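You operate a simulated robot arm through the tools that you are given. There is no shell and no other tool. Be economical: measure what you need, move in short steps, check, and stop when the job is done.

Carry out the task below with a simulated two-armed robot. There is one attempt and no reset: what you move stays moved.

JOB
Pick up the purple ladle with one hand, pass it to the other hand and put it on the top of the fridge island.
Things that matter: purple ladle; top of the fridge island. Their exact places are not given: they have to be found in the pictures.

The check looks at the end state, three seconds after you hand in, the way a careful person would. Anything else that was tipped, shoved, dropped, spilled or broken makes it a failure.

ROBOT AND FRAMES
Two 7-joint arms with two-finger parallel grippers on one trunk, on a base that drives. Base frame: it is fixed to the floor where the robot stands at the start and does not move with it; the origin is under the middle of the robot, x ahead of it, y to its left, z up; the surface under the hand at the start is at about z = 820. Units: mm, rad, N and s.
The left shoulder is at the start at [70, 130, 1135], the right one opposite. With the tool pointing down near the work surface each hand reaches from about 220 to 520 mm from the robot's upright axis, wherever it stands, measured 20 degrees to its own side. Places, roughly: purple ladle (7x6x18 cm) [500, 0, 900]; top of the fridge island [-1500, -2800, 800]. Payload 1.57 kg a hand.
The TCP of each hand is the grasp point between the finger pads, 30 mm short of the fingertips. In the tool frame z runs along the fingers and y along their closing line. Largest opening 80 mm; finger width 17, thickness 12; the body of the gripper, 40 by 82 mm, starts 80 mm behind the TCP.
Orientation is that of the tool frame in the base frame, as [roll, pitch, yaw] about the fixed x, y, z axes, in that order (R = Rz(yaw) Ry(pitch) Rx(roll)). With the fingers straight down and closing along the base's y, the tool's x points along the base's -x, its y along +y and its z along -z.

CONTROLS
- The arms move only by the tool move_arm. It takes "left_series", "right_series" or both (then of equal length, played together; a hand with none holds still); each is a list of rows, each an object of numbers (a shift or turn left out is 0, a gripper value left out holds the last): "wx", "wy", "wz": the turn, a rotation vector about the tool's x, y, z in rad; "tx", "ty", "tz": the shift along the tool's x, y, z in cm; "hand": the opening, from 0 (shut) to 1 (fully open). In form: [{"wx": .., "wy": .., "wz": .., "tx": .., "ty": .., "tz": .., "hand": ..}, ...]. A call has 1 to 10 rows; each row shifts and turns the commanded pose from where the row before left it, along the tool's axes as they then stand. Each row takes 0.2 s and may step no farther than 50 mm and 0.15 rad from the row before; otherwise, or with a gripper value out of range, the whole call is refused. Where a pose cannot be reached the arm comes as near as it can. A force on the tool above 40 N (or 10 N above the force at the start of the call, whichever is more), or a blocked arm, ends the call early, and 0.2 s more pass. The fingers move at their own pace (about 108 mm/s each) and stop on an object; they squeeze with about 22 N. The grip force told is the motor's: it shows also when the fingers shut on nothing. Time passes only in rows, and 0.2 s behind the last, so rows that do not move let the fingers close. The reply holds the time, the measured pose of the TCP, the force on the tool along the base axes, the opening and the grip force, in the units named above and with some noise, with the torque about the TCP (base axes, N m) and any sound that the robot's microphone picked up.
- Cameras (640 x 400 px; columns grow to the right, rows downward): "scene" is now at [135.2, -1.2, 1355.1]; the picture's right is [0.02, -1.00, 0.00], its down [-0.64, -0.01, -0.77] and it looks along [0.77, 0.02, -0.64] (base axes); focal length 254 px, centre (320, 200). "left" rides on the left gripper at [72, 7, -122] in its tool frame; the picture's right is [-0.09, 1.00, 0.00], its down [-0.84, -0.08, -0.54] and it looks along [-0.54, -0.05, 0.84] (tool axes); focal length 238 px, centre (320, 200). "right" rides on the right gripper at [72, -7, -122] in its tool frame; the picture's right is [0.09, 1.00, 0.00], its down [-0.84, 0.08, -0.54] and it looks along [-0.54, 0.05, 0.84] (tool axes); focal length 238 px, centre (320, 200).
- snapshot(camera): a new picture of that camera. The clock stands still meanwhile.
- slide_trunk(by): slides the trunk up (or, below 0, down) by that many mm; the arms and the scene camera ride with it, the base frame stays. It gives what a move gives, with no picture.
- base_move(legs): drives the robot by 1 to 6 legs, each [ahead, left, turn to the left] in mm, mm and rad, along the robot's own axes; the way and the turn of a leg run together, so that a leg with both is an arc; at most 1500 mm and 3.142 rad a leg. The arms and the cameras ride along, it lands a little off, and it stops where it bumps. It gives what a move gives.
- head_to(pan, tilt): turns the head with the scene camera to pan (to the left, within 1.501 rad either way) and tilt (down, from -0.506 to 1.204), counted from straight ahead of the robot. It gives what a move gives.
- point_at(camera, pixels): for up to 12 pixels [column, row] of the newest picture of that camera ("zoom" is the newest enlarged one), the place [x, y, z] in the base frame of the surface seen there, good to about 2 mm. The clock stands still meanwhile.
- close_up(camera, box): a new picture of the part [left, top, right, bottom] of that camera's present view, enlarged. The clock stands still meanwhile.
- close_job(): hands the job in; it is judged then, once.

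Go step by step. Measure first, check grasps and placings, and put right what went wrong. The budget is 80 turns and 58 pictures, counting those below and the enlarged ones. Unless the task says otherwise, let go and move clear before handing in, and close with one line.

The tools are called after "Emit:" by a JSON object that holds its "op" and its "data". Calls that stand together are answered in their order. move_arm: Moves the arms, as the interface text tells. Its arguments: {"type":"object","properties":{"left_series":{"type":"array","items":{"type":"object","properties":{"wx":{"type":"number"},"wy":{"type":"number"},"wz":{"type":"number"},"tx":{"type":"number"},"ty":{"type":"number"},"tz":{"type":"number"},"hand":{"type":"number"}}}},"right_series":{"type":"array","items":{"type":"object","properties":{"wx":{"type":"number"},"wy":{"type":"number"},"wz":{"type":"number"},"tx":{"type":"number"},"ty":{"type":"number"},"tz":{"type":"number"},"hand":{"type":"number"}}}}},"required":[]} The other tools are called the same way: slide_trunk (by) slides the trunk up or down; base_move (legs) drives the base; head_to (pan, tilt) turns the head that bears the scene camera; snapshot (camera) takes a picture; point_at (camera, pixels) gives the place of the surface under pixels of a picture; close_up (camera, box) takes an enlarged picture of a part of a camera's view; close_job () hands the job in.

At the start:

```text
time: 0.0
left_tcp_pos: [418.6, 174.2, 1150.4]
left_tool_rot: [-3.141, 0.002, -3.14]
left_ft_force: [0.4, 0.2, -0.7]
left_torque: [-0.03, -0.02, 0.04]
left_width: 80.0
left_finger_force: 0.0
right_tcp_pos: [427.4, -155.9, 1134.5]
right_tool_rot: [3.141, 0.0, 3.141]
right_ft_force: [0.2, 0.5, 0.4]
right_torque: [-0.01, 0.01, 0.01]
right_width: 80.2
right_finger_force: 0.1
trunk travel left (down, up): [-773.0, 167.0]
robot x, y, heading: [-0.8, -0.4, -0.002]
head pan, tilt: [0.021, 0.698]
```

scene: 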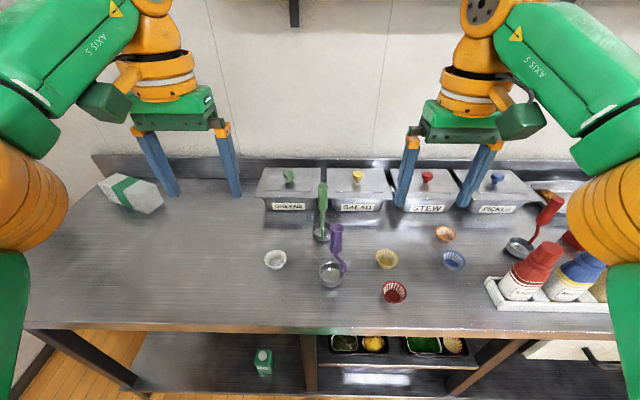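
right: 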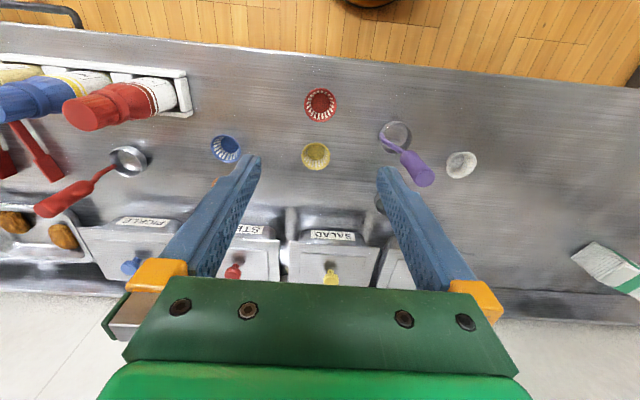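
left: 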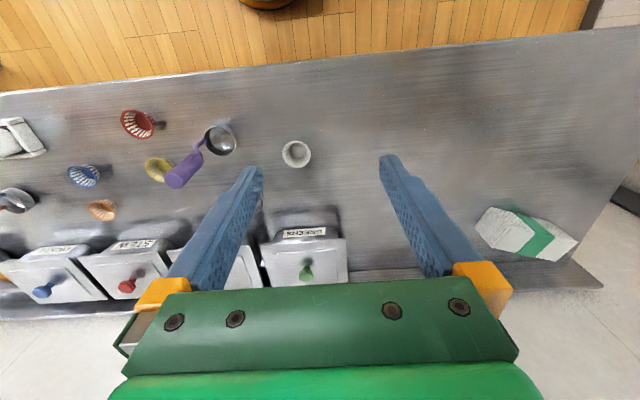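

The purple ladle stands near scene pixel (333,255), with its bowl at about (331,272) and its handle rising to about (336,228). I'll enlarge that area and measure it.

Emit:
{"op": "close_up", "data": {"camera": "scene", "box": [250, 170, 410, 310]}}

Emit:
{"op": "point_at", "data": {"camera": "scene", "pixels": [[336, 228], [337, 240], [338, 252], [343, 265], [331, 272], [322, 275], [323, 190], [323, 230], [275, 259], [386, 258], [350, 300]]}}

```text
2.86 times, centred on (330, 240) of scene
```

zoom: 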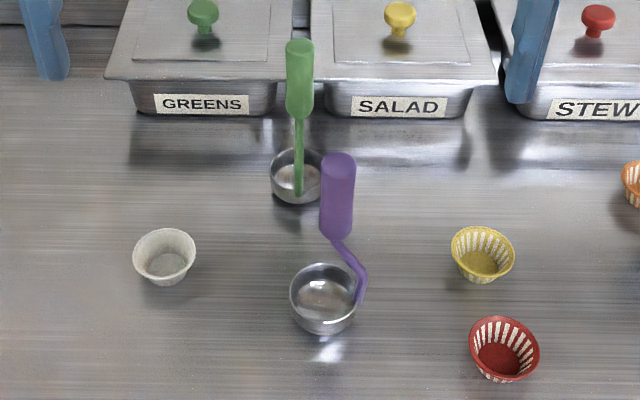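

```text
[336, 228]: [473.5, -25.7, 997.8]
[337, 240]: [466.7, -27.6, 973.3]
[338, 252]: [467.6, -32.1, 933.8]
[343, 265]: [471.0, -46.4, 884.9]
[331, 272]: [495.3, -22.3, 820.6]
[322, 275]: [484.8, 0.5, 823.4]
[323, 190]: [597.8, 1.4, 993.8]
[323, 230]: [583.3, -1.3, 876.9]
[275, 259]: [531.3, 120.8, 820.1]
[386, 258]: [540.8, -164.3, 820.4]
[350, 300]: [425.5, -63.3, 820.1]
```

The ladle stands upright on its bowl, with the grip at roughly z 930–1000. I'll measure the handle in the enlarged picture.

Emit:
{"op": "point_at", "data": {"camera": "zoom", "pixels": [[338, 157], [338, 170], [338, 200], [336, 230], [322, 200], [353, 200], [324, 228], [350, 232], [345, 250], [362, 285], [297, 300], [352, 310]]}}

Emit:
{"op": "close_up", "data": {"camera": "left", "box": [120, 80, 280, 220]}}

```text
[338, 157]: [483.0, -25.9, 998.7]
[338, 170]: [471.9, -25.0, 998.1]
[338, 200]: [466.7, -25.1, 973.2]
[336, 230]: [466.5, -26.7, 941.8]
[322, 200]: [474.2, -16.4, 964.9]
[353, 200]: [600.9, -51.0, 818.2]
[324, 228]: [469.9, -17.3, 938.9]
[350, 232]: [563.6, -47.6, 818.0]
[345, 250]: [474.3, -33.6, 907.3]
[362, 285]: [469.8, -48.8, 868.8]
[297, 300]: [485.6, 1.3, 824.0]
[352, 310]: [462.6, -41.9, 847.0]
```

```text
2.86 times, centred on (200, 150) of left
```

zoom: 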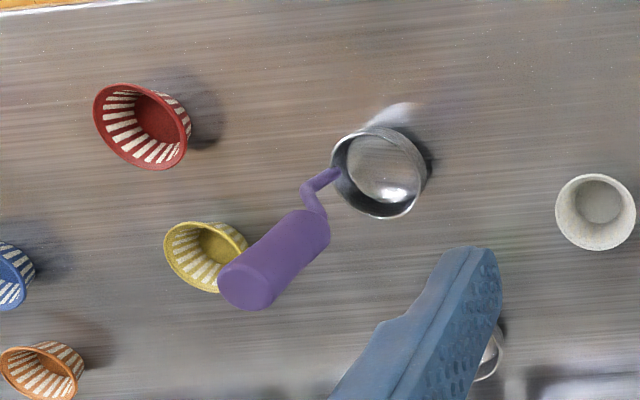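

The grip is about 21 mm thick, centred near (477,-27), and spans z 932–999. My plan is for the right hand to take the lower grip horizontally, then the left hand to take the top from above. First I'll turn the right hand horizontal while it is still high.

Emit:
{"op": "move_arm", "data": {"right_series": [{"wz": -0.14, "tx": 1}, {"wz": -0.14, "tx": 1}, {"wz": -0.14, "tx": 1}, {"wz": -0.14, "tx": 1}, {"wz": -0.14, "tx": 1}, {"wy": -0.15}, {"wy": -0.15}, {"wy": -0.15}, {"wy": -0.15}, {"wy": -0.15}]}}

Emit:
{"op": "move_arm", "data": {"right_series": [{"wy": -0.15}, {"wy": -0.15}, {"wy": -0.15}, {"wy": -0.15}, {"wy": -0.15}, {"wy": -0.07}]}}

Emit:
{"op": "snapshot", "data": {"camera": "scene"}}

```text
time: 2.2
left_tcp_pos: [419.0, 173.2, 1151.6]
left_tool_rot: [3.141, 0.003, -3.14]
left_ft_force: [-0.4, 0.1, 0.5]
left_torque: [-0.01, -0.01, -0.01]
left_width: 79.7
left_finger_force: 0.0
right_tcp_pos: [367.2, -165.4, 1128.4]
right_tool_rot: [-3.138, 0.754, -2.44]
right_ft_force: [0.5, 0.4, 0.5]
right_torque: [0.0, -0.01, 0.0]
right_width: 80.1
right_finger_force: 0.1
right hand out of reach, approached as far as the arm can: row 5
trunk travel left (down, up): [-773.0, 167.0]
robot x, y, heading: [-0.7, 1.0, -0.001]
head pan, tilt: [0.021, 0.698]
```

```text
time: 3.6
left_tcp_pos: [419.1, 174.9, 1150.9]
left_tool_rot: [-3.141, 0.003, -3.139]
left_ft_force: [0.2, 0.2, 0.7]
left_torque: [0.02, 0.01, -0.03]
left_width: 80.1
left_finger_force: 0.0
right_tcp_pos: [375.3, -168.6, 1106.2]
right_tool_rot: [-3.09, 1.313, -2.447]
right_ft_force: [0.0, -0.9, -0.2]
right_torque: [0.01, -0.02, 0.01]
right_width: 79.7
right_finger_force: 0.1
right hand out of reach, approached as far as the arm can: row 3, 4, 5
trunk travel left (down, up): [-773.0, 167.0]
robot x, y, heading: [-1.6, 0.1, 0.001]
head pan, tilt: [0.021, 0.698]
```

```text
52 pictures are left
```

scene: 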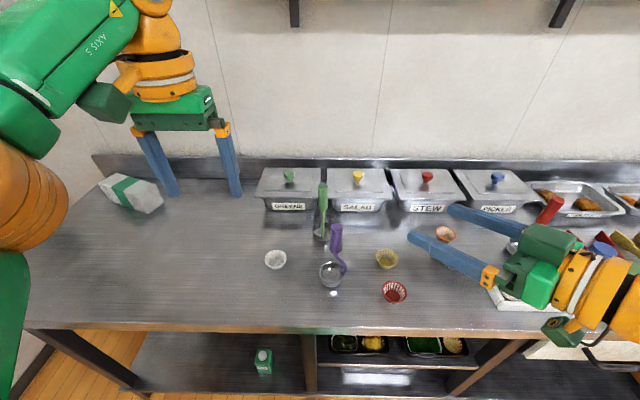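

The right hand stopped about 15° short of horizontal and gave a reach warning. I'll move it lower and inward to the pre-grasp spot, then see whether the rest of the tilt is available there.

Emit:
{"op": "move_arm", "data": {"right_series": [{"tx": 2.8, "ty": 0.8, "tz": 1.6}, {"tx": 2.8, "ty": 0.8, "tz": 1.6}, {"tx": 2.8, "ty": 0.8, "tz": 1.6}, {"tx": 2.8, "ty": 0.8, "tz": 1.6}, {"tx": 1, "ty": 0.4, "tz": 1}, {}]}}

```text
time: 5.0
left_tcp_pos: [420.2, 174.2, 1151.5]
left_tool_rot: [-3.141, 0.001, -3.14]
left_ft_force: [0.0, -0.1, -0.2]
left_torque: [-0.01, 0.01, 0.0]
left_width: 80.0
left_finger_force: 0.2
right_tcp_pos: [367.8, -154.6, 1002.7]
right_tool_rot: [-3.094, 1.309, -2.456]
right_ft_force: [-0.1, -0.1, 0.5]
right_torque: [0.01, -0.03, 0.01]
right_width: 80.2
right_finger_force: 0.0
right hand out of reach, approached as far as the arm can: row 3, 4, 5
trunk travel left (down, up): [-773.0, 167.0]
robot x, y, heading: [1.0, -0.4, 0.004]
head pan, tilt: [0.021, 0.698]
```

The hand reached its limit near z 1000, because it is folded too low relative to the shoulder. I'll raise the hand and lower the trunk by 150 mm instead, so that horizontal work sits near shoulder height.

Emit:
{"op": "move_arm", "data": {"right_series": [{"tx": -3}, {"tx": -3}, {"tx": -3}, {"tx": -3}, {"tx": -2}]}}

Emit:
{"op": "slide_trunk", "data": {"by": -150}}

```text
time: 6.2
left_tcp_pos: [420.1, 174.8, 1151.7]
left_tool_rot: [-3.141, 0.002, -3.141]
left_ft_force: [-0.1, 0.1, -0.4]
left_torque: [0.0, -0.01, 0.0]
left_width: 79.9
left_finger_force: 0.1
right_tcp_pos: [398.7, -134.1, 1137.5]
right_tool_rot: [-3.099, 1.311, -2.46]
right_ft_force: [-0.1, 0.4, -0.3]
right_torque: [0.01, 0.04, 0.01]
right_width: 79.9
right_finger_force: 0.0
right hand out of reach, approached as far as the arm can: row 2
trunk travel left (down, up): [-773.0, 167.0]
robot x, y, heading: [-1.1, -2.7, 0.0]
head pan, tilt: [0.021, 0.698]
```

```text
time: 8.0
left_tcp_pos: [419.1, 174.8, 1001.3]
left_tool_rot: [3.142, 0.002, -3.14]
left_ft_force: [-1.0, -0.2, -0.2]
left_torque: [-0.04, -0.02, 0.0]
left_width: 79.8
left_finger_force: 0.1
right_tcp_pos: [398.7, -133.9, 986.6]
right_tool_rot: [-3.094, 1.311, -2.456]
right_ft_force: [-0.5, -0.2, -0.4]
right_torque: [-0.03, 0.01, -0.02]
right_width: 79.9
right_finger_force: 0.1
trunk travel left (down, up): [-623.0, 317.0]
robot x, y, heading: [2.4, 0.2, -0.0]
head pan, tilt: [0.021, 0.698]
```

The right TCP is now at (399,-134,987). I'll try completing the tilt to horizontal.

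Emit:
{"op": "move_arm", "data": {"right_series": [{"wy": -0.13}, {"wy": -0.13}, {}]}}

```text
time: 8.8
left_tcp_pos: [419.3, 174.4, 1000.6]
left_tool_rot: [-3.14, 0.002, -3.14]
left_ft_force: [-0.7, 0.8, 1.0]
left_torque: [0.0, 0.0, -0.04]
left_width: 80.0
left_finger_force: 0.0
right_tcp_pos: [398.5, -137.6, 986.0]
right_tool_rot: [-2.871, 1.514, -2.239]
right_ft_force: [-0.4, 0.3, 0.2]
right_torque: [-0.01, 0.02, 0.01]
right_width: 80.1
right_finger_force: 0.0
right hand out of reach, approached as far as the arm can: row 2
trunk travel left (down, up): [-623.0, 317.0]
robot x, y, heading: [0.9, -2.4, 0.002]
head pan, tilt: [0.021, 0.698]
```

The tool is nearly horizontal now, with only a 3° dip. I'll shift it sideways and down to line up, staying about 100 mm short of the handle, and check the view.

Emit:
{"op": "move_arm", "data": {"right_series": [{"tx": 1.5, "ty": 2.2}, {"tx": 1.8, "ty": 2.1}, {}]}}

Emit:
{"op": "snapshot", "data": {"camera": "right"}}

Emit:
{"op": "snapshot", "data": {"camera": "scene"}}

```text
time: 9.6
left_tcp_pos: [420.3, 173.8, 1001.2]
left_tool_rot: [3.141, 0.002, -3.141]
left_ft_force: [0.1, 0.9, -1.1]
left_torque: [0.01, 0.06, -0.01]
left_width: 79.9
left_finger_force: 0.1
right_tcp_pos: [397.6, -133.0, 969.8]
right_tool_rot: [-2.847, 1.512, -2.215]
right_ft_force: [-0.1, -0.1, -0.2]
right_torque: [-0.01, 0.02, 0.01]
right_width: 80.0
right_finger_force: 0.0
right hand out of reach, approached as far as the arm can: row 1, 2
trunk travel left (down, up): [-623.0, 317.0]
robot x, y, heading: [1.0, 0.4, -0.001]
head pan, tilt: [0.021, 0.698]
```

```text
51 pictures are left
```

right: 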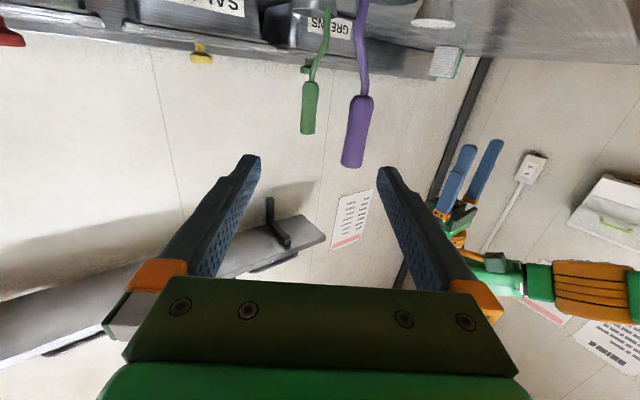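

```text
50 pictures are left
```

scene: 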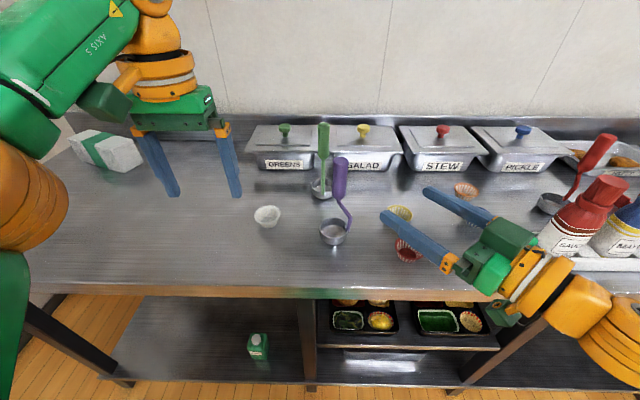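

It is blocked by being too close in, so moving forward should free it. I'll combine a forward shift with the sideways one, ending about 60 mm short of the handle.

Emit:
{"op": "move_arm", "data": {"right_series": [{"tz": 3}, {"tz": 1.5, "ty": 1.5, "tx": 0.5}, {"tz": 1, "ty": 1.5, "tx": 0.5}, {"ty": 0.8, "tx": 1}, {}]}}

```text
time: 10.8
left_tcp_pos: [421.2, 174.3, 1001.5]
left_tool_rot: [-3.142, 0.003, -3.139]
left_ft_force: [0.6, -0.2, 0.2]
left_torque: [0.0, 0.04, -0.01]
left_width: 79.8
left_finger_force: 0.0
right_tcp_pos: [410.9, -72.3, 948.0]
right_tool_rot: [-2.326, 1.449, -1.645]
right_ft_force: [0.1, 0.5, -1.1]
right_torque: [0.0, -0.03, -0.02]
right_width: 79.8
right_finger_force: 0.0
right hand out of reach, approached as far as the arm can: row 1, 2, 3
trunk travel left (down, up): [-623.0, 317.0]
robot x, y, heading: [-2.9, -0.7, 0.004]
head pan, tilt: [0.021, 0.698]
```

The hand is aligned to within 6 mm sideways, with about 80 mm left to go. I'll level the small roll and dip while moving part of the way.

Emit:
{"op": "move_arm", "data": {"right_series": [{"tz": 1.5, "ty": -0.3, "wz": 0.05}, {"tz": 1.5, "ty": -0.3, "wz": 0.04, "wy": -0.04}, {"wy": -0.04}, {}]}}

Emit:
{"op": "snapshot", "data": {"camera": "right"}}

```text
time: 11.8
left_tcp_pos: [421.1, 172.2, 1001.3]
left_tool_rot: [-3.141, 0.001, -3.141]
left_ft_force: [-0.2, 0.0, 0.7]
left_torque: [-0.03, -0.02, 0.02]
left_width: 80.1
left_finger_force: 0.0
right_tcp_pos: [438.1, -58.2, 945.2]
right_tool_rot: [3.009, 1.567, -2.594]
right_ft_force: [0.7, 0.4, -0.9]
right_torque: [0.02, 0.01, -0.04]
right_width: 79.8
right_finger_force: 0.0
trunk travel left (down, up): [-623.0, 317.0]
robot x, y, heading: [2.4, -0.3, 0.001]
head pan, tilt: [0.021, 0.698]
```

```text
49 pictures are left
```

right: 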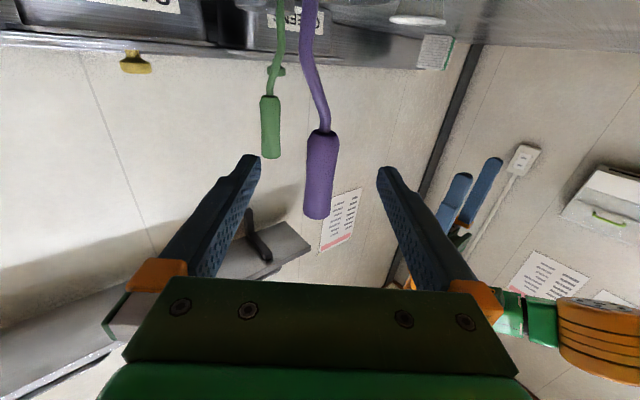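

The tool is level and the purple handle is centred between the fingers, around columns 305–340. I'll advance 50 mm and check.

Emit:
{"op": "move_arm", "data": {"right_series": [{"tz": 2}, {"tz": 2}, {"tz": 1}, {}]}}

Emit:
{"op": "snapshot", "data": {"camera": "right"}}

Emit:
{"op": "close_up", "data": {"camera": "scene", "box": [260, 110, 460, 270]}}

```text
time: 12.8
left_tcp_pos: [420.4, 174.2, 1000.0]
left_tool_rot: [-3.141, 0.001, -3.141]
left_ft_force: [-0.5, -0.5, -0.6]
left_torque: [-0.02, 0.01, 0.01]
left_width: 80.1
left_finger_force: 0.0
right_tcp_pos: [475.1, -27.4, 945.3]
right_tool_rot: [-3.139, 1.565, -2.459]
right_ft_force: [0.1, -0.1, -0.1]
right_torque: [-0.01, -0.01, 0.01]
right_width: 80.0
right_finger_force: 0.0
trunk travel left (down, up): [-623.0, 317.0]
robot x, y, heading: [-0.1, 1.6, -0.0]
head pan, tilt: [0.021, 0.698]
```

```text
48 pictures are left
```

right: 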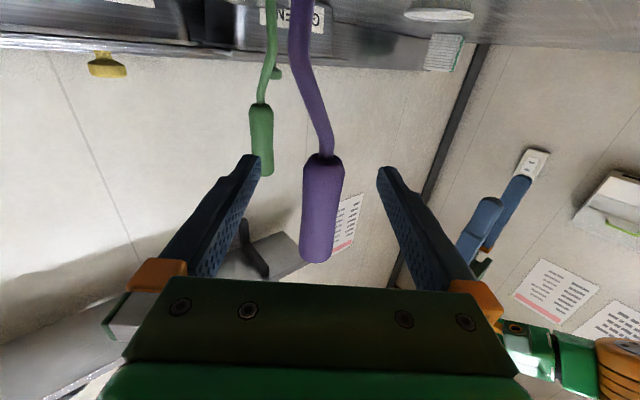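

```text
2.50 times, centred on (360, 190) of scene
```

zoom: 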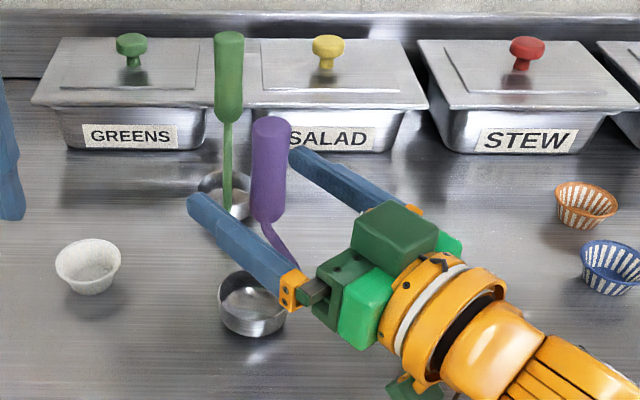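

The handle is between the fingers near the pads, and the grip height looks right at the lower end of the handle. I'll close the right hand.

Emit:
{"op": "move_arm", "data": {"right_series": [{"hand": 0.5}, {"hand": 0.3}, {"hand": 0.1}, {"hand": 0.1}, {"hand": 0.1}]}}

Emit:
{"op": "close_up", "data": {"camera": "scene", "box": [260, 110, 460, 270]}}

```text
time: 13.9
left_tcp_pos: [420.1, 174.7, 1001.2]
left_tool_rot: [3.141, 0.003, -3.141]
left_ft_force: [-0.3, -0.2, 0.2]
left_torque: [-0.03, -0.02, -0.02]
left_width: 79.9
left_finger_force: 0.0
right_tcp_pos: [476.0, -27.0, 944.4]
right_tool_rot: [3.111, 1.565, -2.493]
right_ft_force: [-1.1, -0.6, -0.6]
right_torque: [0.01, -0.02, -0.02]
right_width: 22.8
right_finger_force: 22.0
trunk travel left (down, up): [-623.0, 317.0]
robot x, y, heading: [0.2, -2.7, 0.001]
head pan, tilt: [0.021, 0.698]
```

```text
2.50 times, centred on (360, 190) of scene
```

zoom: 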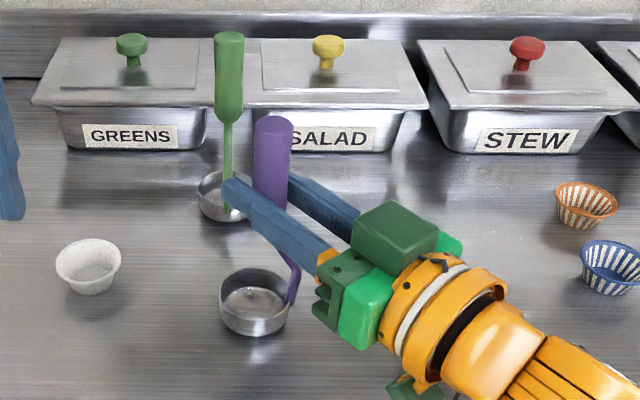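

The grip holds at 22.8 mm wide and 22 N. I'll lift with the trunk so the arm shape stays the same.

Emit:
{"op": "slide_trunk", "data": {"by": 100}}

Emit:
{"op": "snapshot", "data": {"camera": "scene"}}

```text
time: 15.3
left_tcp_pos: [420.6, 172.9, 1100.3]
left_tool_rot: [-3.141, 0.001, 3.141]
left_ft_force: [0.5, 0.3, 0.8]
left_torque: [0.0, 0.0, -0.02]
left_width: 79.9
left_finger_force: 0.0
right_tcp_pos: [476.8, -27.9, 1045.2]
right_tool_rot: [3.037, 1.566, -2.568]
right_ft_force: [0.0, 0.2, -0.8]
right_torque: [0.0, -0.02, -0.01]
right_width: 22.6
right_finger_force: 22.4
trunk travel left (down, up): [-723.0, 217.0]
robot x, y, heading: [2.5, -2.7, -0.001]
head pan, tilt: [0.021, 0.698]
```

```text
45 pictures are left
```

scene: 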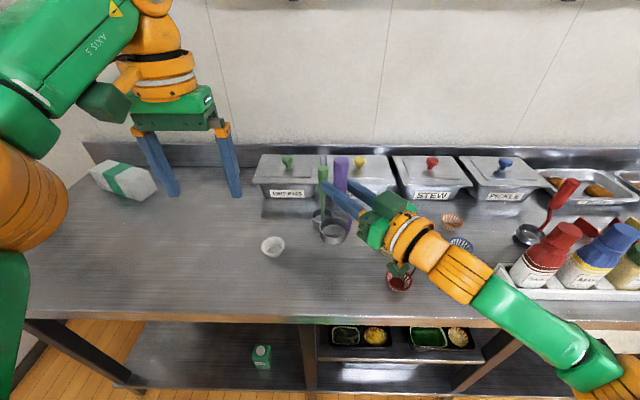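

The ladle is clear of the table. I'll raise the left hand and bring it over the handle top at (477,-27,~1100).

Emit:
{"op": "move_arm", "data": {"left_series": [{"tz": -3}, {"tz": -4}, {"ty": -4, "tx": -1}, {"ty": -4, "tx": -1}, {"ty": -4, "tx": -1}, {"ty": -4, "tx": -1.3}, {"ty": -4, "tx": -1.3}, {}]}}

Emit:
{"op": "snapshot", "data": {"camera": "left"}}

Emit:
{"op": "snapshot", "data": {"camera": "scene"}}

```text
time: 17.1
left_tcp_pos: [400.3, 8.0, 1073.6]
left_tool_rot: [-3.141, 0.001, -3.14]
left_ft_force: [0.8, -0.8, -0.2]
left_torque: [-0.04, 0.0, 0.0]
left_width: 79.8
left_finger_force: 0.0
left hand out of reach, approached as far as the arm can: row 1, 2, 3, 4, 5, 6, 7
right_tcp_pos: [476.2, -28.2, 1046.3]
right_tool_rot: [2.921, 1.565, -2.682]
right_ft_force: [0.8, 0.3, -1.6]
right_torque: [0.0, 0.02, 0.02]
right_width: 22.7
right_finger_force: 21.9
trunk travel left (down, up): [-723.0, 217.0]
robot x, y, heading: [2.4, -0.6, 0.004]
head pan, tilt: [0.021, 0.698]
```

```text
44 pictures are left
```

left: 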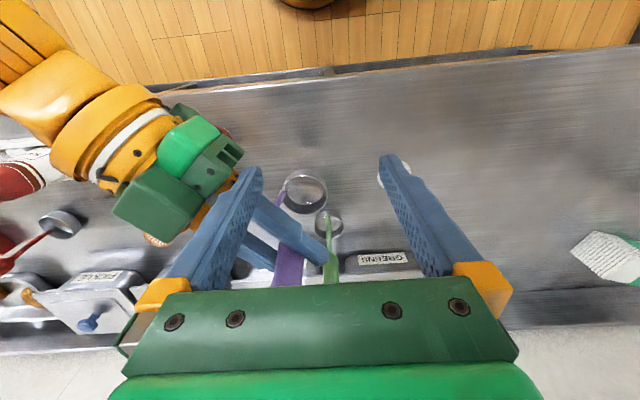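

```text
43 pictures are left
```

scene: 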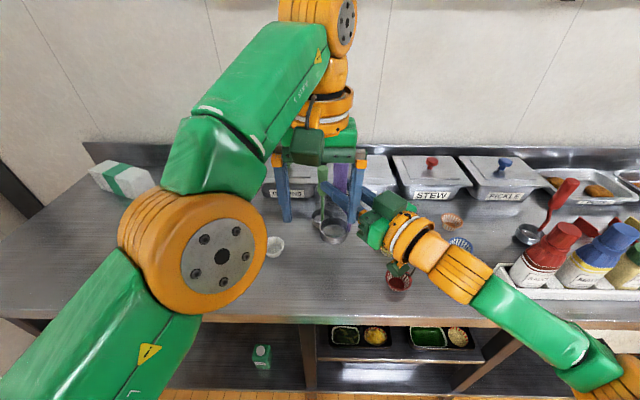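

At this height the vertical left hand runs out of reach at (400,8). I'll back it off to the left and tilt it to about 35°, pointing forward and right, so it can reach the handle top and stay clear of the right hand.

Emit:
{"op": "move_arm", "data": {"left_series": [{"ty": 4}, {"ty": 4}, {"wz": 0.15}, {"wz": 0.15}, {"wz": 0.15}, {"wz": 0.15}, {"wy": -0.15}, {"wy": -0.15}, {"wy": -0.15}, {"wy": -0.15}]}}

```text
time: 19.3
left_tcp_pos: [399.9, 91.4, 1074.1]
left_tool_rot: [3.141, 0.606, 2.545]
left_ft_force: [-0.9, 0.2, -0.4]
left_torque: [0.04, -0.05, 0.01]
left_width: 80.0
left_finger_force: 0.1
right_tcp_pos: [476.4, -27.0, 1045.4]
right_tool_rot: [-3.018, 1.566, -2.338]
right_ft_force: [0.4, -0.4, -1.9]
right_torque: [0.03, 0.03, -0.01]
right_width: 22.6
right_finger_force: 22.1
trunk travel left (down, up): [-723.0, 217.0]
robot x, y, heading: [-3.0, -2.2, -0.003]
head pan, tilt: [0.021, 0.698]
```

The left tilt was reached without a reach warning. I'll move the left hand to a pre-grasp 70 mm back along its axis from the handle top.

Emit:
{"op": "move_arm", "data": {"left_series": [{"tx": -2.9, "ty": -1.2, "tz": -0.5}, {"tx": -2.9, "ty": -1.4, "tz": -0.4}, {"tx": -2.9, "ty": -1.4}, {"tx": -2.9, "ty": -1.47}, {}]}}

Emit:
{"op": "snapshot", "data": {"camera": "left"}}

Emit:
{"op": "snapshot", "data": {"camera": "scene"}}

```text
time: 20.5
left_tcp_pos: [444.3, -4.9, 1146.3]
left_tool_rot: [-3.141, 0.602, 2.543]
left_ft_force: [0.4, -0.2, -0.4]
left_torque: [0.0, 0.0, -0.04]
left_width: 80.2
left_finger_force: 0.1
right_tcp_pos: [475.3, -26.5, 1045.7]
right_tool_rot: [-3.123, 1.566, -2.444]
right_ft_force: [-0.3, 0.4, -1.7]
right_torque: [-0.01, 0.03, -0.02]
right_width: 22.6
right_finger_force: 21.7
trunk travel left (down, up): [-723.0, 217.0]
robot x, y, heading: [-1.0, 0.3, -0.004]
head pan, tilt: [0.021, 0.698]
```

```text
42 pictures are left
```

left: 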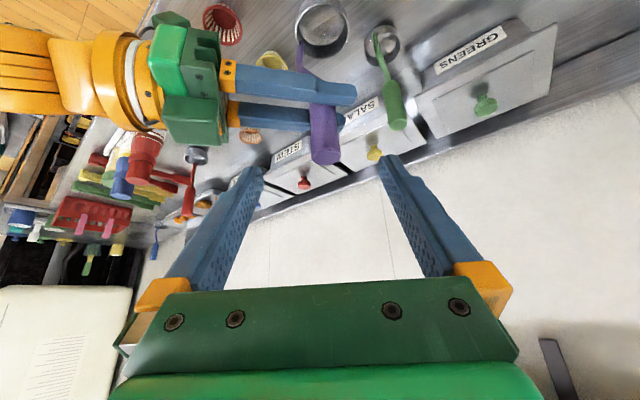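

```text
41 pictures are left
```

scene: 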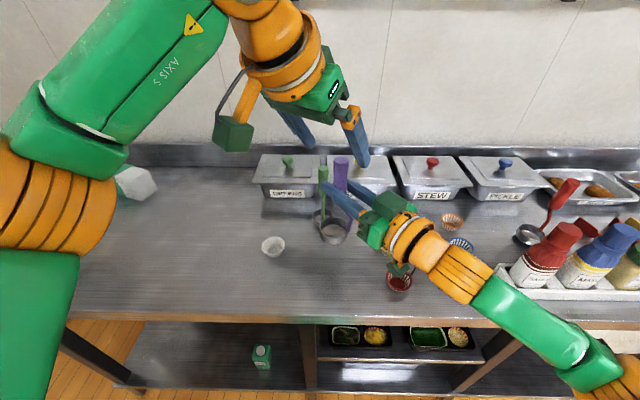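

The handle top is centred between the left fingers at about (325,155). I'll confirm its position before advancing.

Emit:
{"op": "point_at", "data": {"camera": "left", "pixels": [[326, 157], [316, 140], [335, 140], [325, 125], [340, 95]]}}

```text
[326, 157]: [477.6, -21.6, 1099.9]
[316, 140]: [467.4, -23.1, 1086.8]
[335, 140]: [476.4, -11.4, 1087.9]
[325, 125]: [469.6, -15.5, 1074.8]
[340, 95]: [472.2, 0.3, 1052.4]
```

The handle axis is near (476,-25) with its top at z 1100, as planned. I'll advance the left hand 68 mm.

Emit:
{"op": "move_arm", "data": {"left_series": [{"tz": 2.3}, {"tz": 2.3}, {"tz": 2.2}, {}]}}

Emit:
{"op": "snapshot", "data": {"camera": "left"}}

Emit:
{"op": "close_up", "data": {"camera": "scene", "box": [220, 80, 460, 260]}}

```text
time: 21.5
left_tcp_pos: [475.0, -28.5, 1091.6]
left_tool_rot: [3.14, 0.601, 2.543]
left_ft_force: [0.3, -0.2, -0.1]
left_torque: [-0.02, 0.02, -0.01]
left_width: 80.1
left_finger_force: 0.0
right_tcp_pos: [476.7, -27.3, 1045.6]
right_tool_rot: [3.067, 1.566, -2.537]
right_ft_force: [-1.0, 0.8, -1.1]
right_torque: [0.01, 0.0, 0.0]
right_width: 22.7
right_finger_force: 21.8
trunk travel left (down, up): [-723.0, 217.0]
robot x, y, heading: [-1.6, -1.5, 0.001]
head pan, tilt: [0.021, 0.698]
```

```text
40 pictures are left
```

left: 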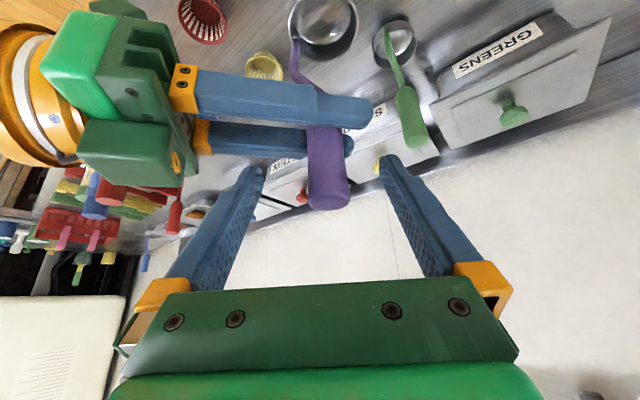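

```text
2.22 times, centred on (340, 170) of scene
```

zoom: 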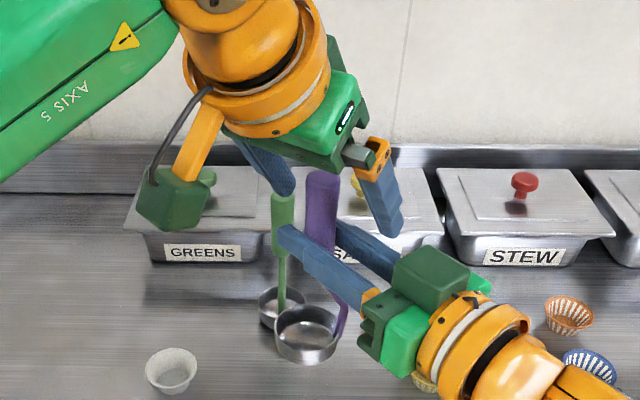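

The handle sits between the left fingers, above the right fingers. I'll close the left hand.

Emit:
{"op": "move_arm", "data": {"left_series": [{"hand": 0.5}, {"hand": 0.3}, {"hand": 0.1}, {"hand": 0.1}, {"hand": 0.1}]}}

Emit:
{"op": "snapshot", "data": {"camera": "left"}}

```text
time: 22.7
left_tcp_pos: [476.3, -27.7, 1091.4]
left_tool_rot: [3.141, 0.603, 2.544]
left_ft_force: [12.3, 18.3, 2.9]
left_torque: [0.35, -0.25, 0.03]
left_width: 27.9
left_finger_force: 10.6
right_tcp_pos: [476.8, -27.6, 1044.6]
right_tool_rot: [3.074, 1.565, -2.532]
right_ft_force: [-13.7, -18.1, -4.4]
right_torque: [0.49, -0.34, -0.05]
right_width: 22.8
right_finger_force: 22.2
trunk travel left (down, up): [-723.0, 217.0]
robot x, y, heading: [-0.5, -2.1, 0.003]
head pan, tilt: [0.021, 0.698]
```

```text
38 pictures are left
```

left: 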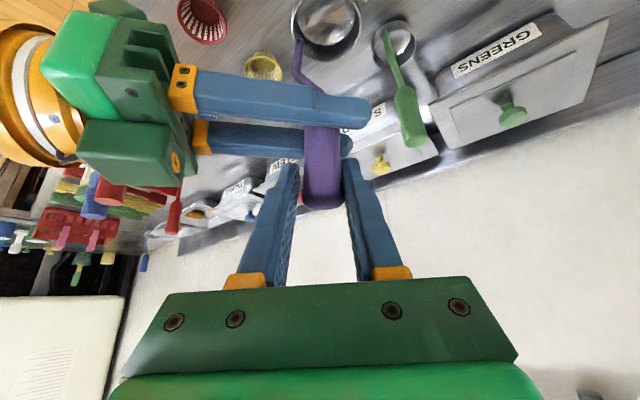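

Only the +y finger is touching, with the width at 27.9 mm and a side force of about 22 N. I'll shift the left hand 2.5 mm along +y to centre it.

Emit:
{"op": "move_arm", "data": {"left_series": [{"ty": 0.15}, {"ty": 0.12}, {}, {}]}}

```text
time: 23.7
left_tcp_pos: [478.2, -26.5, 1090.7]
left_tool_rot: [-3.14, 0.602, 2.54]
left_ft_force: [-0.3, 10.3, 5.2]
left_torque: [0.46, -0.24, 0.0]
left_width: 24.1
left_finger_force: 21.4
right_tcp_pos: [476.9, -26.3, 1045.3]
right_tool_rot: [3.009, 1.566, -2.596]
right_ft_force: [0.6, -10.9, -6.5]
right_torque: [-0.03, 0.31, -0.02]
right_width: 22.6
right_finger_force: 22.2
trunk travel left (down, up): [-723.0, 217.0]
robot x, y, heading: [-1.1, 0.2, -0.001]
head pan, tilt: [0.021, 0.698]
```

Both hands now hold firmly, the left at 24.1 mm and 21 N. I'll open the right hand and check that the left holds.

Emit:
{"op": "move_arm", "data": {"right_series": [{"hand": 0.4}, {"hand": 0.7}, {"hand": 0.8}, {"hand": 0.8}]}}

Emit:
{"op": "snapshot", "data": {"camera": "right"}}

```text
time: 24.7
left_tcp_pos: [477.5, -25.7, 1091.3]
left_tool_rot: [3.141, 0.602, 2.544]
left_ft_force: [0.2, 0.0, 0.9]
left_torque: [0.0, -0.02, 0.02]
left_width: 23.0
left_finger_force: 21.7
right_tcp_pos: [477.0, -28.5, 1044.8]
right_tool_rot: [3.043, 1.564, -2.561]
right_ft_force: [-0.3, -0.6, -0.4]
right_torque: [-0.01, -0.02, 0.01]
right_width: 64.0
right_finger_force: 0.0
trunk travel left (down, up): [-723.0, 217.0]
robot x, y, heading: [-0.9, -0.5, -0.003]
head pan, tilt: [0.021, 0.698]
```

```text
37 pictures are left
```

right: 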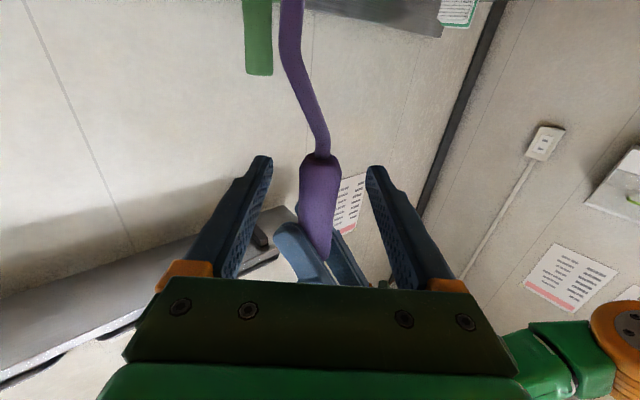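

The left hand holds the ladle alone. I'll withdraw the right hand straight back and then sideways to the right.

Emit:
{"op": "move_arm", "data": {"right_series": [{"tz": -2.5}, {"tz": -2.5}, {"tz": -2.5}, {"tz": -2, "ty": -1}, {"ty": -3}, {"ty": -3}, {"wy": 0.15}, {"wy": 0.15}, {"wy": 0.15}, {"wy": 0.15}]}}

Emit:
{"op": "move_arm", "data": {"right_series": [{"wy": 0.15}, {"wy": 0.15}, {"wy": 0.15}, {"wy": 0.15}, {"wy": 0.15}, {"wy": 0.15}]}}

Emit:
{"op": "snapshot", "data": {"camera": "scene"}}

```text
time: 26.9
left_tcp_pos: [478.1, -25.2, 1089.7]
left_tool_rot: [-3.14, 0.599, 2.545]
left_ft_force: [0.4, -0.3, -0.5]
left_torque: [0.01, 0.0, -0.01]
left_width: 23.0
left_finger_force: 22.3
right_tcp_pos: [447.5, -141.1, 1046.3]
right_tool_rot: [3.141, 0.964, -2.464]
right_ft_force: [-0.4, -0.6, 0.1]
right_torque: [0.02, 0.02, 0.0]
right_width: 63.8
right_finger_force: 0.1
trunk travel left (down, up): [-723.0, 217.0]
robot x, y, heading: [0.0, 0.6, 0.003]
head pan, tilt: [0.021, 0.698]
```

```text
time: 28.3
left_tcp_pos: [479.2, -25.1, 1090.4]
left_tool_rot: [-3.141, 0.6, 2.544]
left_ft_force: [-0.2, -0.4, 0.4]
left_torque: [-0.01, 0.02, -0.02]
left_width: 23.1
left_finger_force: 22.0
right_tcp_pos: [431.5, -165.6, 1026.9]
right_tool_rot: [3.101, 0.283, -2.527]
right_ft_force: [1.0, -1.3, -0.2]
right_torque: [0.0, 0.0, -0.02]
right_width: 64.2
right_finger_force: 0.0
right hand out of reach, approached as far as the arm can: row 4, 5, 6
trunk travel left (down, up): [-723.0, 217.0]
robot x, y, heading: [-0.3, -1.0, 0.003]
head pan, tilt: [0.021, 0.698]
```

```text
36 pictures are left
```

scene: 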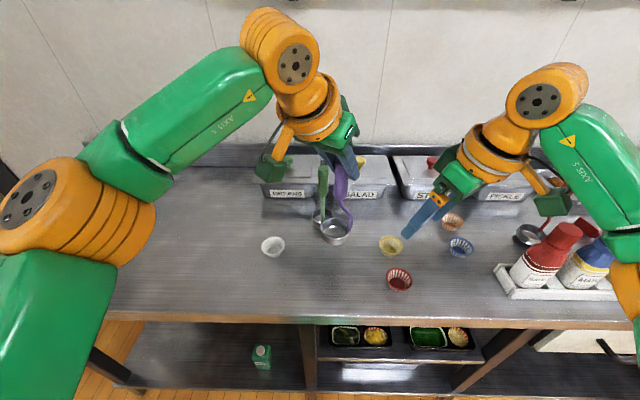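

The ladle hangs from the left hand and the right hand is clear. Next I'll look to the right and back for the fridge island before driving.

Emit:
{"op": "head_to", "data": {"pan": -1.5, "tilt": 0.35}}

Emit:
{"op": "snapshot", "data": {"camera": "scene"}}

Emit:
{"op": "head_to", "data": {"pan": 1.5, "tilt": 0.5}}

Emit:
{"op": "snapshot", "data": {"camera": "scene"}}

```text
time: 29.9
left_tcp_pos: [477.3, -25.3, 1090.3]
left_tool_rot: [3.14, 0.603, 2.542]
left_ft_force: [-0.9, 0.2, -0.4]
left_torque: [-0.02, 0.02, 0.0]
left_width: 23.1
left_finger_force: 22.3
right_tcp_pos: [430.7, -165.8, 1026.6]
right_tool_rot: [3.101, 0.286, -2.525]
right_ft_force: [-0.3, 0.7, 0.7]
right_torque: [-0.01, -0.01, -0.02]
right_width: 63.8
right_finger_force: 0.0
trunk travel left (down, up): [-723.0, 217.0]
robot x, y, heading: [0.9, -1.6, -0.001]
head pan, tilt: [-1.499, 0.351]
```

```text
35 pictures are left
```

scene: 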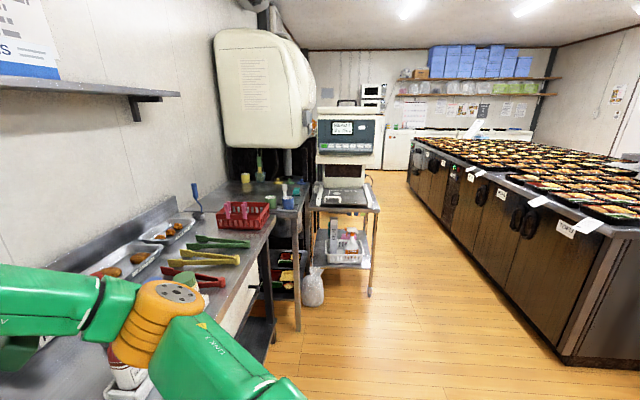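

```text
time: 32.5
left_tcp_pos: [477.0, -24.6, 1091.1]
left_tool_rot: [3.138, 0.602, 2.543]
left_ft_force: [0.1, -0.8, 0.0]
left_torque: [-0.05, 0.01, 0.0]
left_width: 23.2
left_finger_force: 22.4
right_tcp_pos: [430.5, -165.4, 1026.7]
right_tool_rot: [3.103, 0.285, -2.527]
right_ft_force: [0.2, -0.4, -0.1]
right_torque: [0.03, -0.01, 0.0]
right_width: 63.8
right_finger_force: 0.0
trunk travel left (down, up): [-723.0, 217.0]
robot x, y, heading: [2.0, -1.0, 0.001]
head pan, tilt: [1.499, 0.499]
```

```text
34 pictures are left
```

scene: 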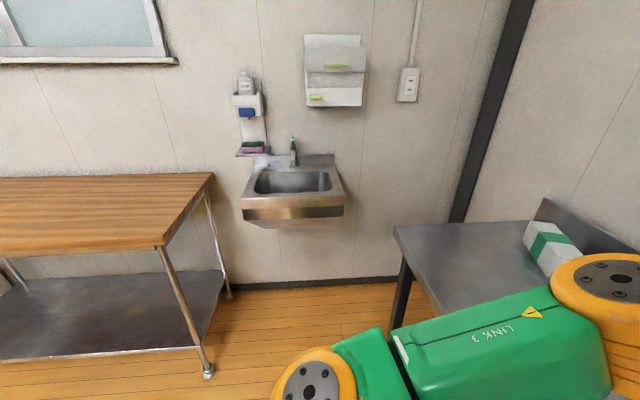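

The fridge island is the long dark counter behind to the right, carrying many food trays. I'll turn the head back there and measure it.

Emit:
{"op": "head_to", "data": {"pan": -1.5, "tilt": 0.35}}

Emit:
{"op": "snapshot", "data": {"camera": "scene"}}

Emit:
{"op": "point_at", "data": {"camera": "scene", "pixels": [[560, 358], [600, 225], [632, 236], [480, 172], [425, 143], [538, 201], [450, 390], [370, 290], [330, 340], [600, 212], [637, 160], [500, 140]]}}

Emit:
{"op": "close_up", "data": {"camera": "scene", "box": [400, 110, 640, 260]}}

```text
time: 35.1
left_tcp_pos: [477.6, -26.0, 1091.4]
left_tool_rot: [3.141, 0.603, 2.544]
left_ft_force: [-0.6, -0.3, 0.0]
left_torque: [-0.03, -0.01, -0.03]
left_width: 23.1
left_finger_force: 22.1
right_tcp_pos: [431.6, -166.1, 1025.7]
right_tool_rot: [3.102, 0.285, -2.525]
right_ft_force: [-0.6, 0.2, -0.7]
right_torque: [0.02, 0.0, 0.01]
right_width: 64.1
right_finger_force: 0.0
trunk travel left (down, up): [-723.0, 217.0]
robot x, y, heading: [-3.7, -1.7, -0.0]
head pan, tilt: [-1.499, 0.351]
```

```text
33 pictures are left
```

scene: 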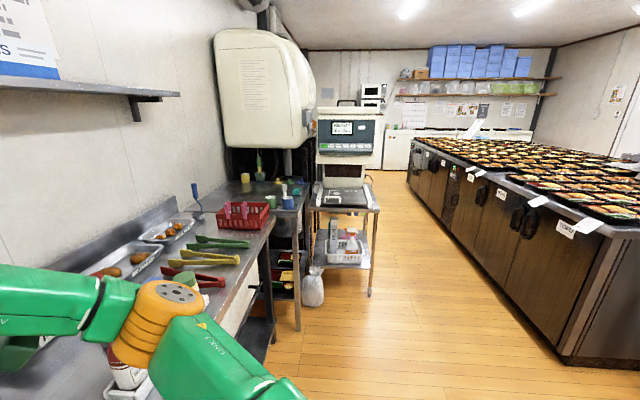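

```text
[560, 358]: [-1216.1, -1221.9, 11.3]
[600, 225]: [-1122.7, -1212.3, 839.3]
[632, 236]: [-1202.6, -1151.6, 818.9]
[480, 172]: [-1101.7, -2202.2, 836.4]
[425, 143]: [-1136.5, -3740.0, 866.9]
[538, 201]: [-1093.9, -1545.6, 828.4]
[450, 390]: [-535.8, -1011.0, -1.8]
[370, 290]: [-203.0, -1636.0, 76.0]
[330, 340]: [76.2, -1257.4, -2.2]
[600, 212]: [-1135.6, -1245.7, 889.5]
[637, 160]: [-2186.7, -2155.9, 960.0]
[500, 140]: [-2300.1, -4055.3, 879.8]
```

```text
2.67 times, centred on (520, 185) of scene
```

zoom: 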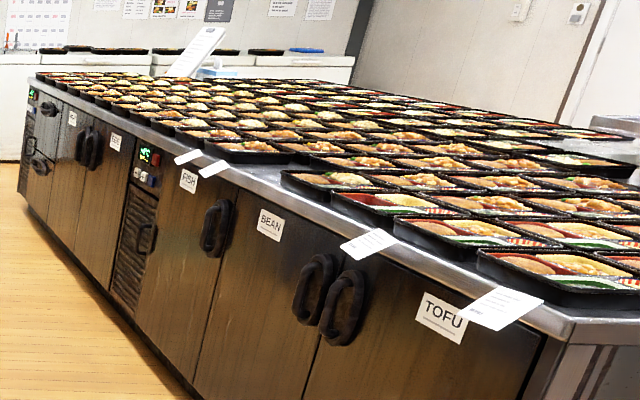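

The island's front edge is at x ≈ -1100, its near end at y ≈ -1150, and its top at z ≈ 830. I'll check the gaps between the trays for a bare spot.

Emit:
{"op": "point_at", "data": {"camera": "zoom", "pixels": [[270, 172], [250, 165], [300, 200], [330, 162], [365, 225], [400, 255], [450, 275], [540, 310], [230, 165], [610, 318], [300, 160]]}}

Emit:
{"op": "slide_trunk", "data": {"by": 200}}

Emit:
{"op": "snapshot", "data": {"camera": "scene"}}

```text
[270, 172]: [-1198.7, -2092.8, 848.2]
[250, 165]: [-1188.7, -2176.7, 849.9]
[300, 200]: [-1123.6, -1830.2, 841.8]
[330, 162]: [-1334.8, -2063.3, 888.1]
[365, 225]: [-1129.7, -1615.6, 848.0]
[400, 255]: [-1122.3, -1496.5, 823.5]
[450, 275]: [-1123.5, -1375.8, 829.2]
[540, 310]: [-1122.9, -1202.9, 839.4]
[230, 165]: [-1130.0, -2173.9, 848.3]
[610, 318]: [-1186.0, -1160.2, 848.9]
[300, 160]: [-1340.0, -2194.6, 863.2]
```

```text
time: 37.3
left_tcp_pos: [477.5, -26.2, 1290.7]
left_tool_rot: [3.14, 0.604, 2.542]
left_ft_force: [-0.7, -0.1, -0.9]
left_torque: [0.02, 0.01, 0.01]
left_width: 23.1
left_finger_force: 21.9
right_tcp_pos: [431.2, -166.5, 1226.2]
right_tool_rot: [3.101, 0.284, -2.525]
right_ft_force: [0.1, -0.3, 0.2]
right_torque: [0.04, -0.03, -0.03]
right_width: 63.8
right_finger_force: 0.0
trunk travel left (down, up): [-923.0, 17.0]
robot x, y, heading: [1.9, 1.0, -0.004]
head pan, tilt: [-1.499, 0.351]
```

```text
31 pictures are left
```

scene: 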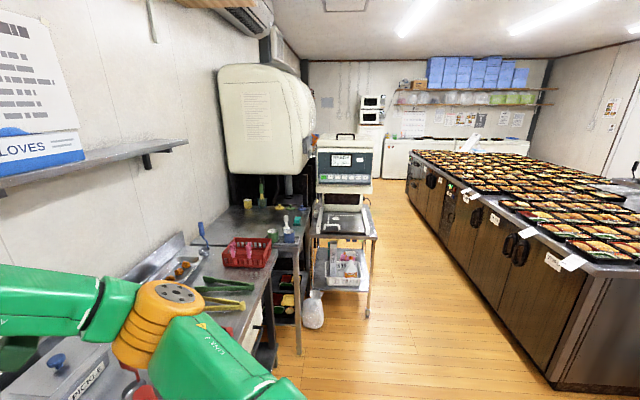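

From higher up I can see a bare patch in the tray layout near (490–510, 195). I'll enlarge it.

Emit:
{"op": "close_up", "data": {"camera": "scene", "box": [440, 160, 560, 250]}}

```text
4.44 times, centred on (500, 205) of scene
```

zoom: 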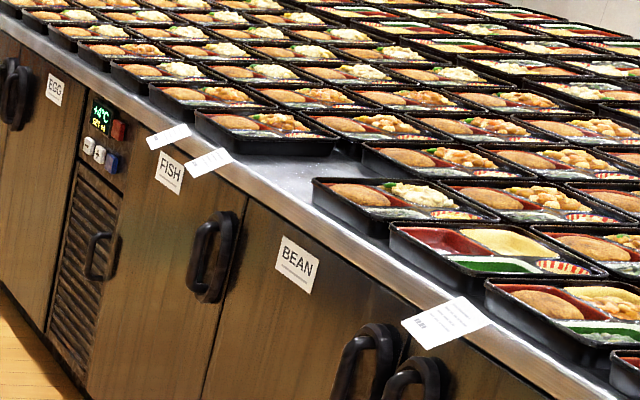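

Emit:
{"op": "point_at", "data": {"camera": "zoom", "pixels": [[275, 175], [240, 160], [300, 165], [340, 160], [290, 195], [330, 215], [375, 240], [335, 137], [315, 182], [200, 165], [365, 150]]}}

```text
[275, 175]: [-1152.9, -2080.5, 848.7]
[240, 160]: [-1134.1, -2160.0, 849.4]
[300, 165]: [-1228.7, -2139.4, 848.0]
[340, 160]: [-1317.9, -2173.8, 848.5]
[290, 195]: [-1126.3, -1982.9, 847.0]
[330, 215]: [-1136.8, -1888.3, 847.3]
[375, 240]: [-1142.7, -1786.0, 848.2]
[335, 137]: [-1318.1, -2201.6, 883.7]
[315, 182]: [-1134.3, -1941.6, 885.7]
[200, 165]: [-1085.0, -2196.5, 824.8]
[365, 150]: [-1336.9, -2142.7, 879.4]
```

The tray top is at z ≈ 848, with a bare patch around (-1165,-2060) of about 130 × 200 mm. I'll back off, turn to face the island, and strafe along it with the arms high, starting with the back-off and turn.

Emit:
{"op": "base_move", "data": {"legs": [[-690, 0, 0], [0, 0, -1.5708], [0, 0, -1.5708]]}}

Emit:
{"op": "head_to", "data": {"pan": 0.6, "tilt": 0.6}}

Emit:
{"op": "snapshot", "data": {"camera": "scene"}}

```text
time: 48.7
left_tcp_pos: [-1169.1, 13.2, 1289.8]
left_tool_rot: [3.141, 0.602, -0.575]
left_ft_force: [-0.9, -0.4, -0.4]
left_torque: [0.02, 0.03, 0.0]
left_width: 22.9
left_finger_force: 22.1
right_tcp_pos: [-1126.5, 154.4, 1226.4]
right_tool_rot: [3.104, 0.284, 0.64]
right_ft_force: [-0.2, -0.4, 0.0]
right_torque: [-0.02, -0.02, -0.02]
right_width: 64.0
right_finger_force: 0.1
trunk travel left (down, up): [-923.0, 17.0]
robot x, y, heading: [-693.6, -2.3, -3.121]
head pan, tilt: [-1.499, 0.351]
```

```text
time: 50.7
left_tcp_pos: [-1170.7, 14.3, 1290.3]
left_tool_rot: [3.14, 0.6, -0.576]
left_ft_force: [-0.5, -0.7, -1.5]
left_torque: [0.0, -0.02, 0.01]
left_width: 23.3
left_finger_force: 21.7
right_tcp_pos: [-1126.5, 155.9, 1225.5]
right_tool_rot: [3.102, 0.284, 0.64]
right_ft_force: [0.0, 0.1, -0.7]
right_torque: [-0.01, 0.03, 0.0]
right_width: 64.1
right_finger_force: 0.2
trunk travel left (down, up): [-923.0, 17.0]
robot x, y, heading: [-693.7, 1.1, -3.118]
head pan, tilt: [0.6, 0.6]
```

```text
29 pictures are left
```

scene: 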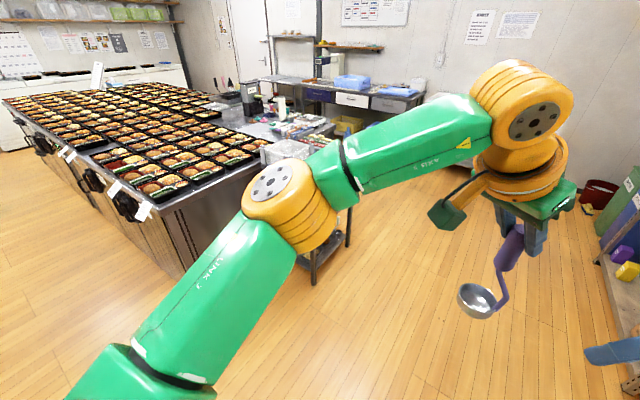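

The way along the island front looks clear and the ladle is firmly held. I'll correct the heading and strafe left about 1900 mm.

Emit:
{"op": "base_move", "data": {"legs": [[0, 0, -0.022], [0, 950, 0], [0, 950, 0]]}}

Emit:
{"op": "head_to", "data": {"pan": 0.2, "tilt": 0.9}}

Emit:
{"op": "snapshot", "data": {"camera": "scene"}}

```text
time: 60.5
left_tcp_pos: [-1158.7, -1874.1, 1290.6]
left_tool_rot: [3.141, 0.6, -0.586]
left_ft_force: [-0.3, 0.6, -1.7]
left_torque: [-0.02, -0.01, 0.01]
left_width: 23.2
left_finger_force: 22.2
right_tcp_pos: [-1112.9, -1734.7, 1225.4]
right_tool_rot: [3.101, 0.285, 0.627]
right_ft_force: [0.2, -0.1, -0.5]
right_torque: [-0.01, 0.0, -0.01]
right_width: 64.2
right_finger_force: 0.1
trunk travel left (down, up): [-923.0, 17.0]
robot x, y, heading: [-680.8, -1895.8, -3.124]
head pan, tilt: [0.6, 0.6]
```

```text
time: 61.4
left_tcp_pos: [-1158.8, -1875.1, 1291.1]
left_tool_rot: [-3.141, 0.602, -0.588]
left_ft_force: [0.7, 0.3, -1.3]
left_torque: [-0.01, -0.02, 0.01]
left_width: 23.3
left_finger_force: 22.3
right_tcp_pos: [-1113.9, -1734.3, 1227.4]
right_tool_rot: [3.102, 0.284, 0.627]
right_ft_force: [-0.1, 0.8, 0.6]
right_torque: [0.0, 0.0, 0.03]
right_width: 64.0
right_finger_force: 0.0
trunk travel left (down, up): [-923.0, 17.0]
robot x, y, heading: [-677.6, -1893.4, -3.131]
head pan, tilt: [0.201, 0.901]
```

```text
28 pictures are left
```

scene: 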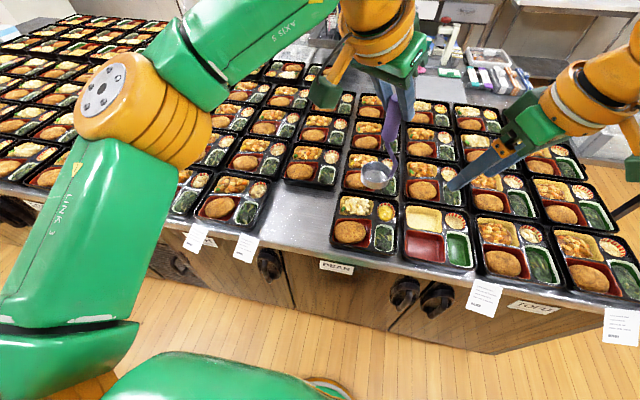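

The bare patch between the trays shows clearly around (303,218). I'll measure it and its surrounding tray edges, along with the ladle bowl.

Emit:
{"op": "point_at", "data": {"camera": "scene", "pixels": [[303, 218], [275, 225], [328, 230], [305, 198], [300, 245], [263, 232], [333, 243], [338, 198], [285, 183], [332, 187], [375, 178], [270, 184]]}}

Emit:
{"op": "close_up", "data": {"camera": "scene", "box": [220, 70, 440, 280]}}

```text
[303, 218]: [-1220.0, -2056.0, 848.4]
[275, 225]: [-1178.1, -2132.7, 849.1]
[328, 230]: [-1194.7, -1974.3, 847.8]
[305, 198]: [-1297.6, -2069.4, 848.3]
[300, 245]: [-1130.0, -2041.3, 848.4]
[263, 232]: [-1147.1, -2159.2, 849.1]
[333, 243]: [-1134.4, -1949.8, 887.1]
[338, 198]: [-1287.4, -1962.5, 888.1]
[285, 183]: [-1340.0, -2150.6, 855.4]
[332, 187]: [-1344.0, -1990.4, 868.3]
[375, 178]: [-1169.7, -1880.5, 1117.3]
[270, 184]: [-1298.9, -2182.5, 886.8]
```

```text
1.90 times, centred on (330, 175) of scene
```

zoom: 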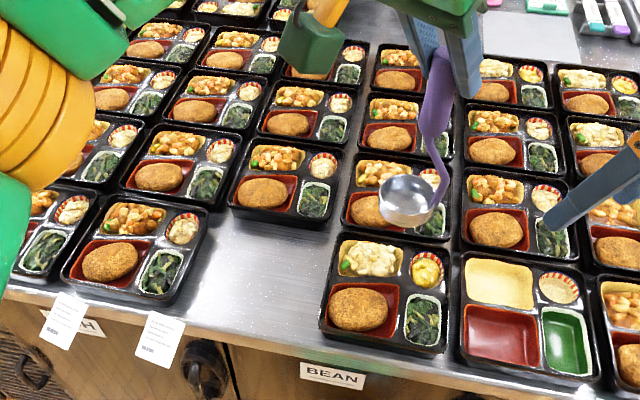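

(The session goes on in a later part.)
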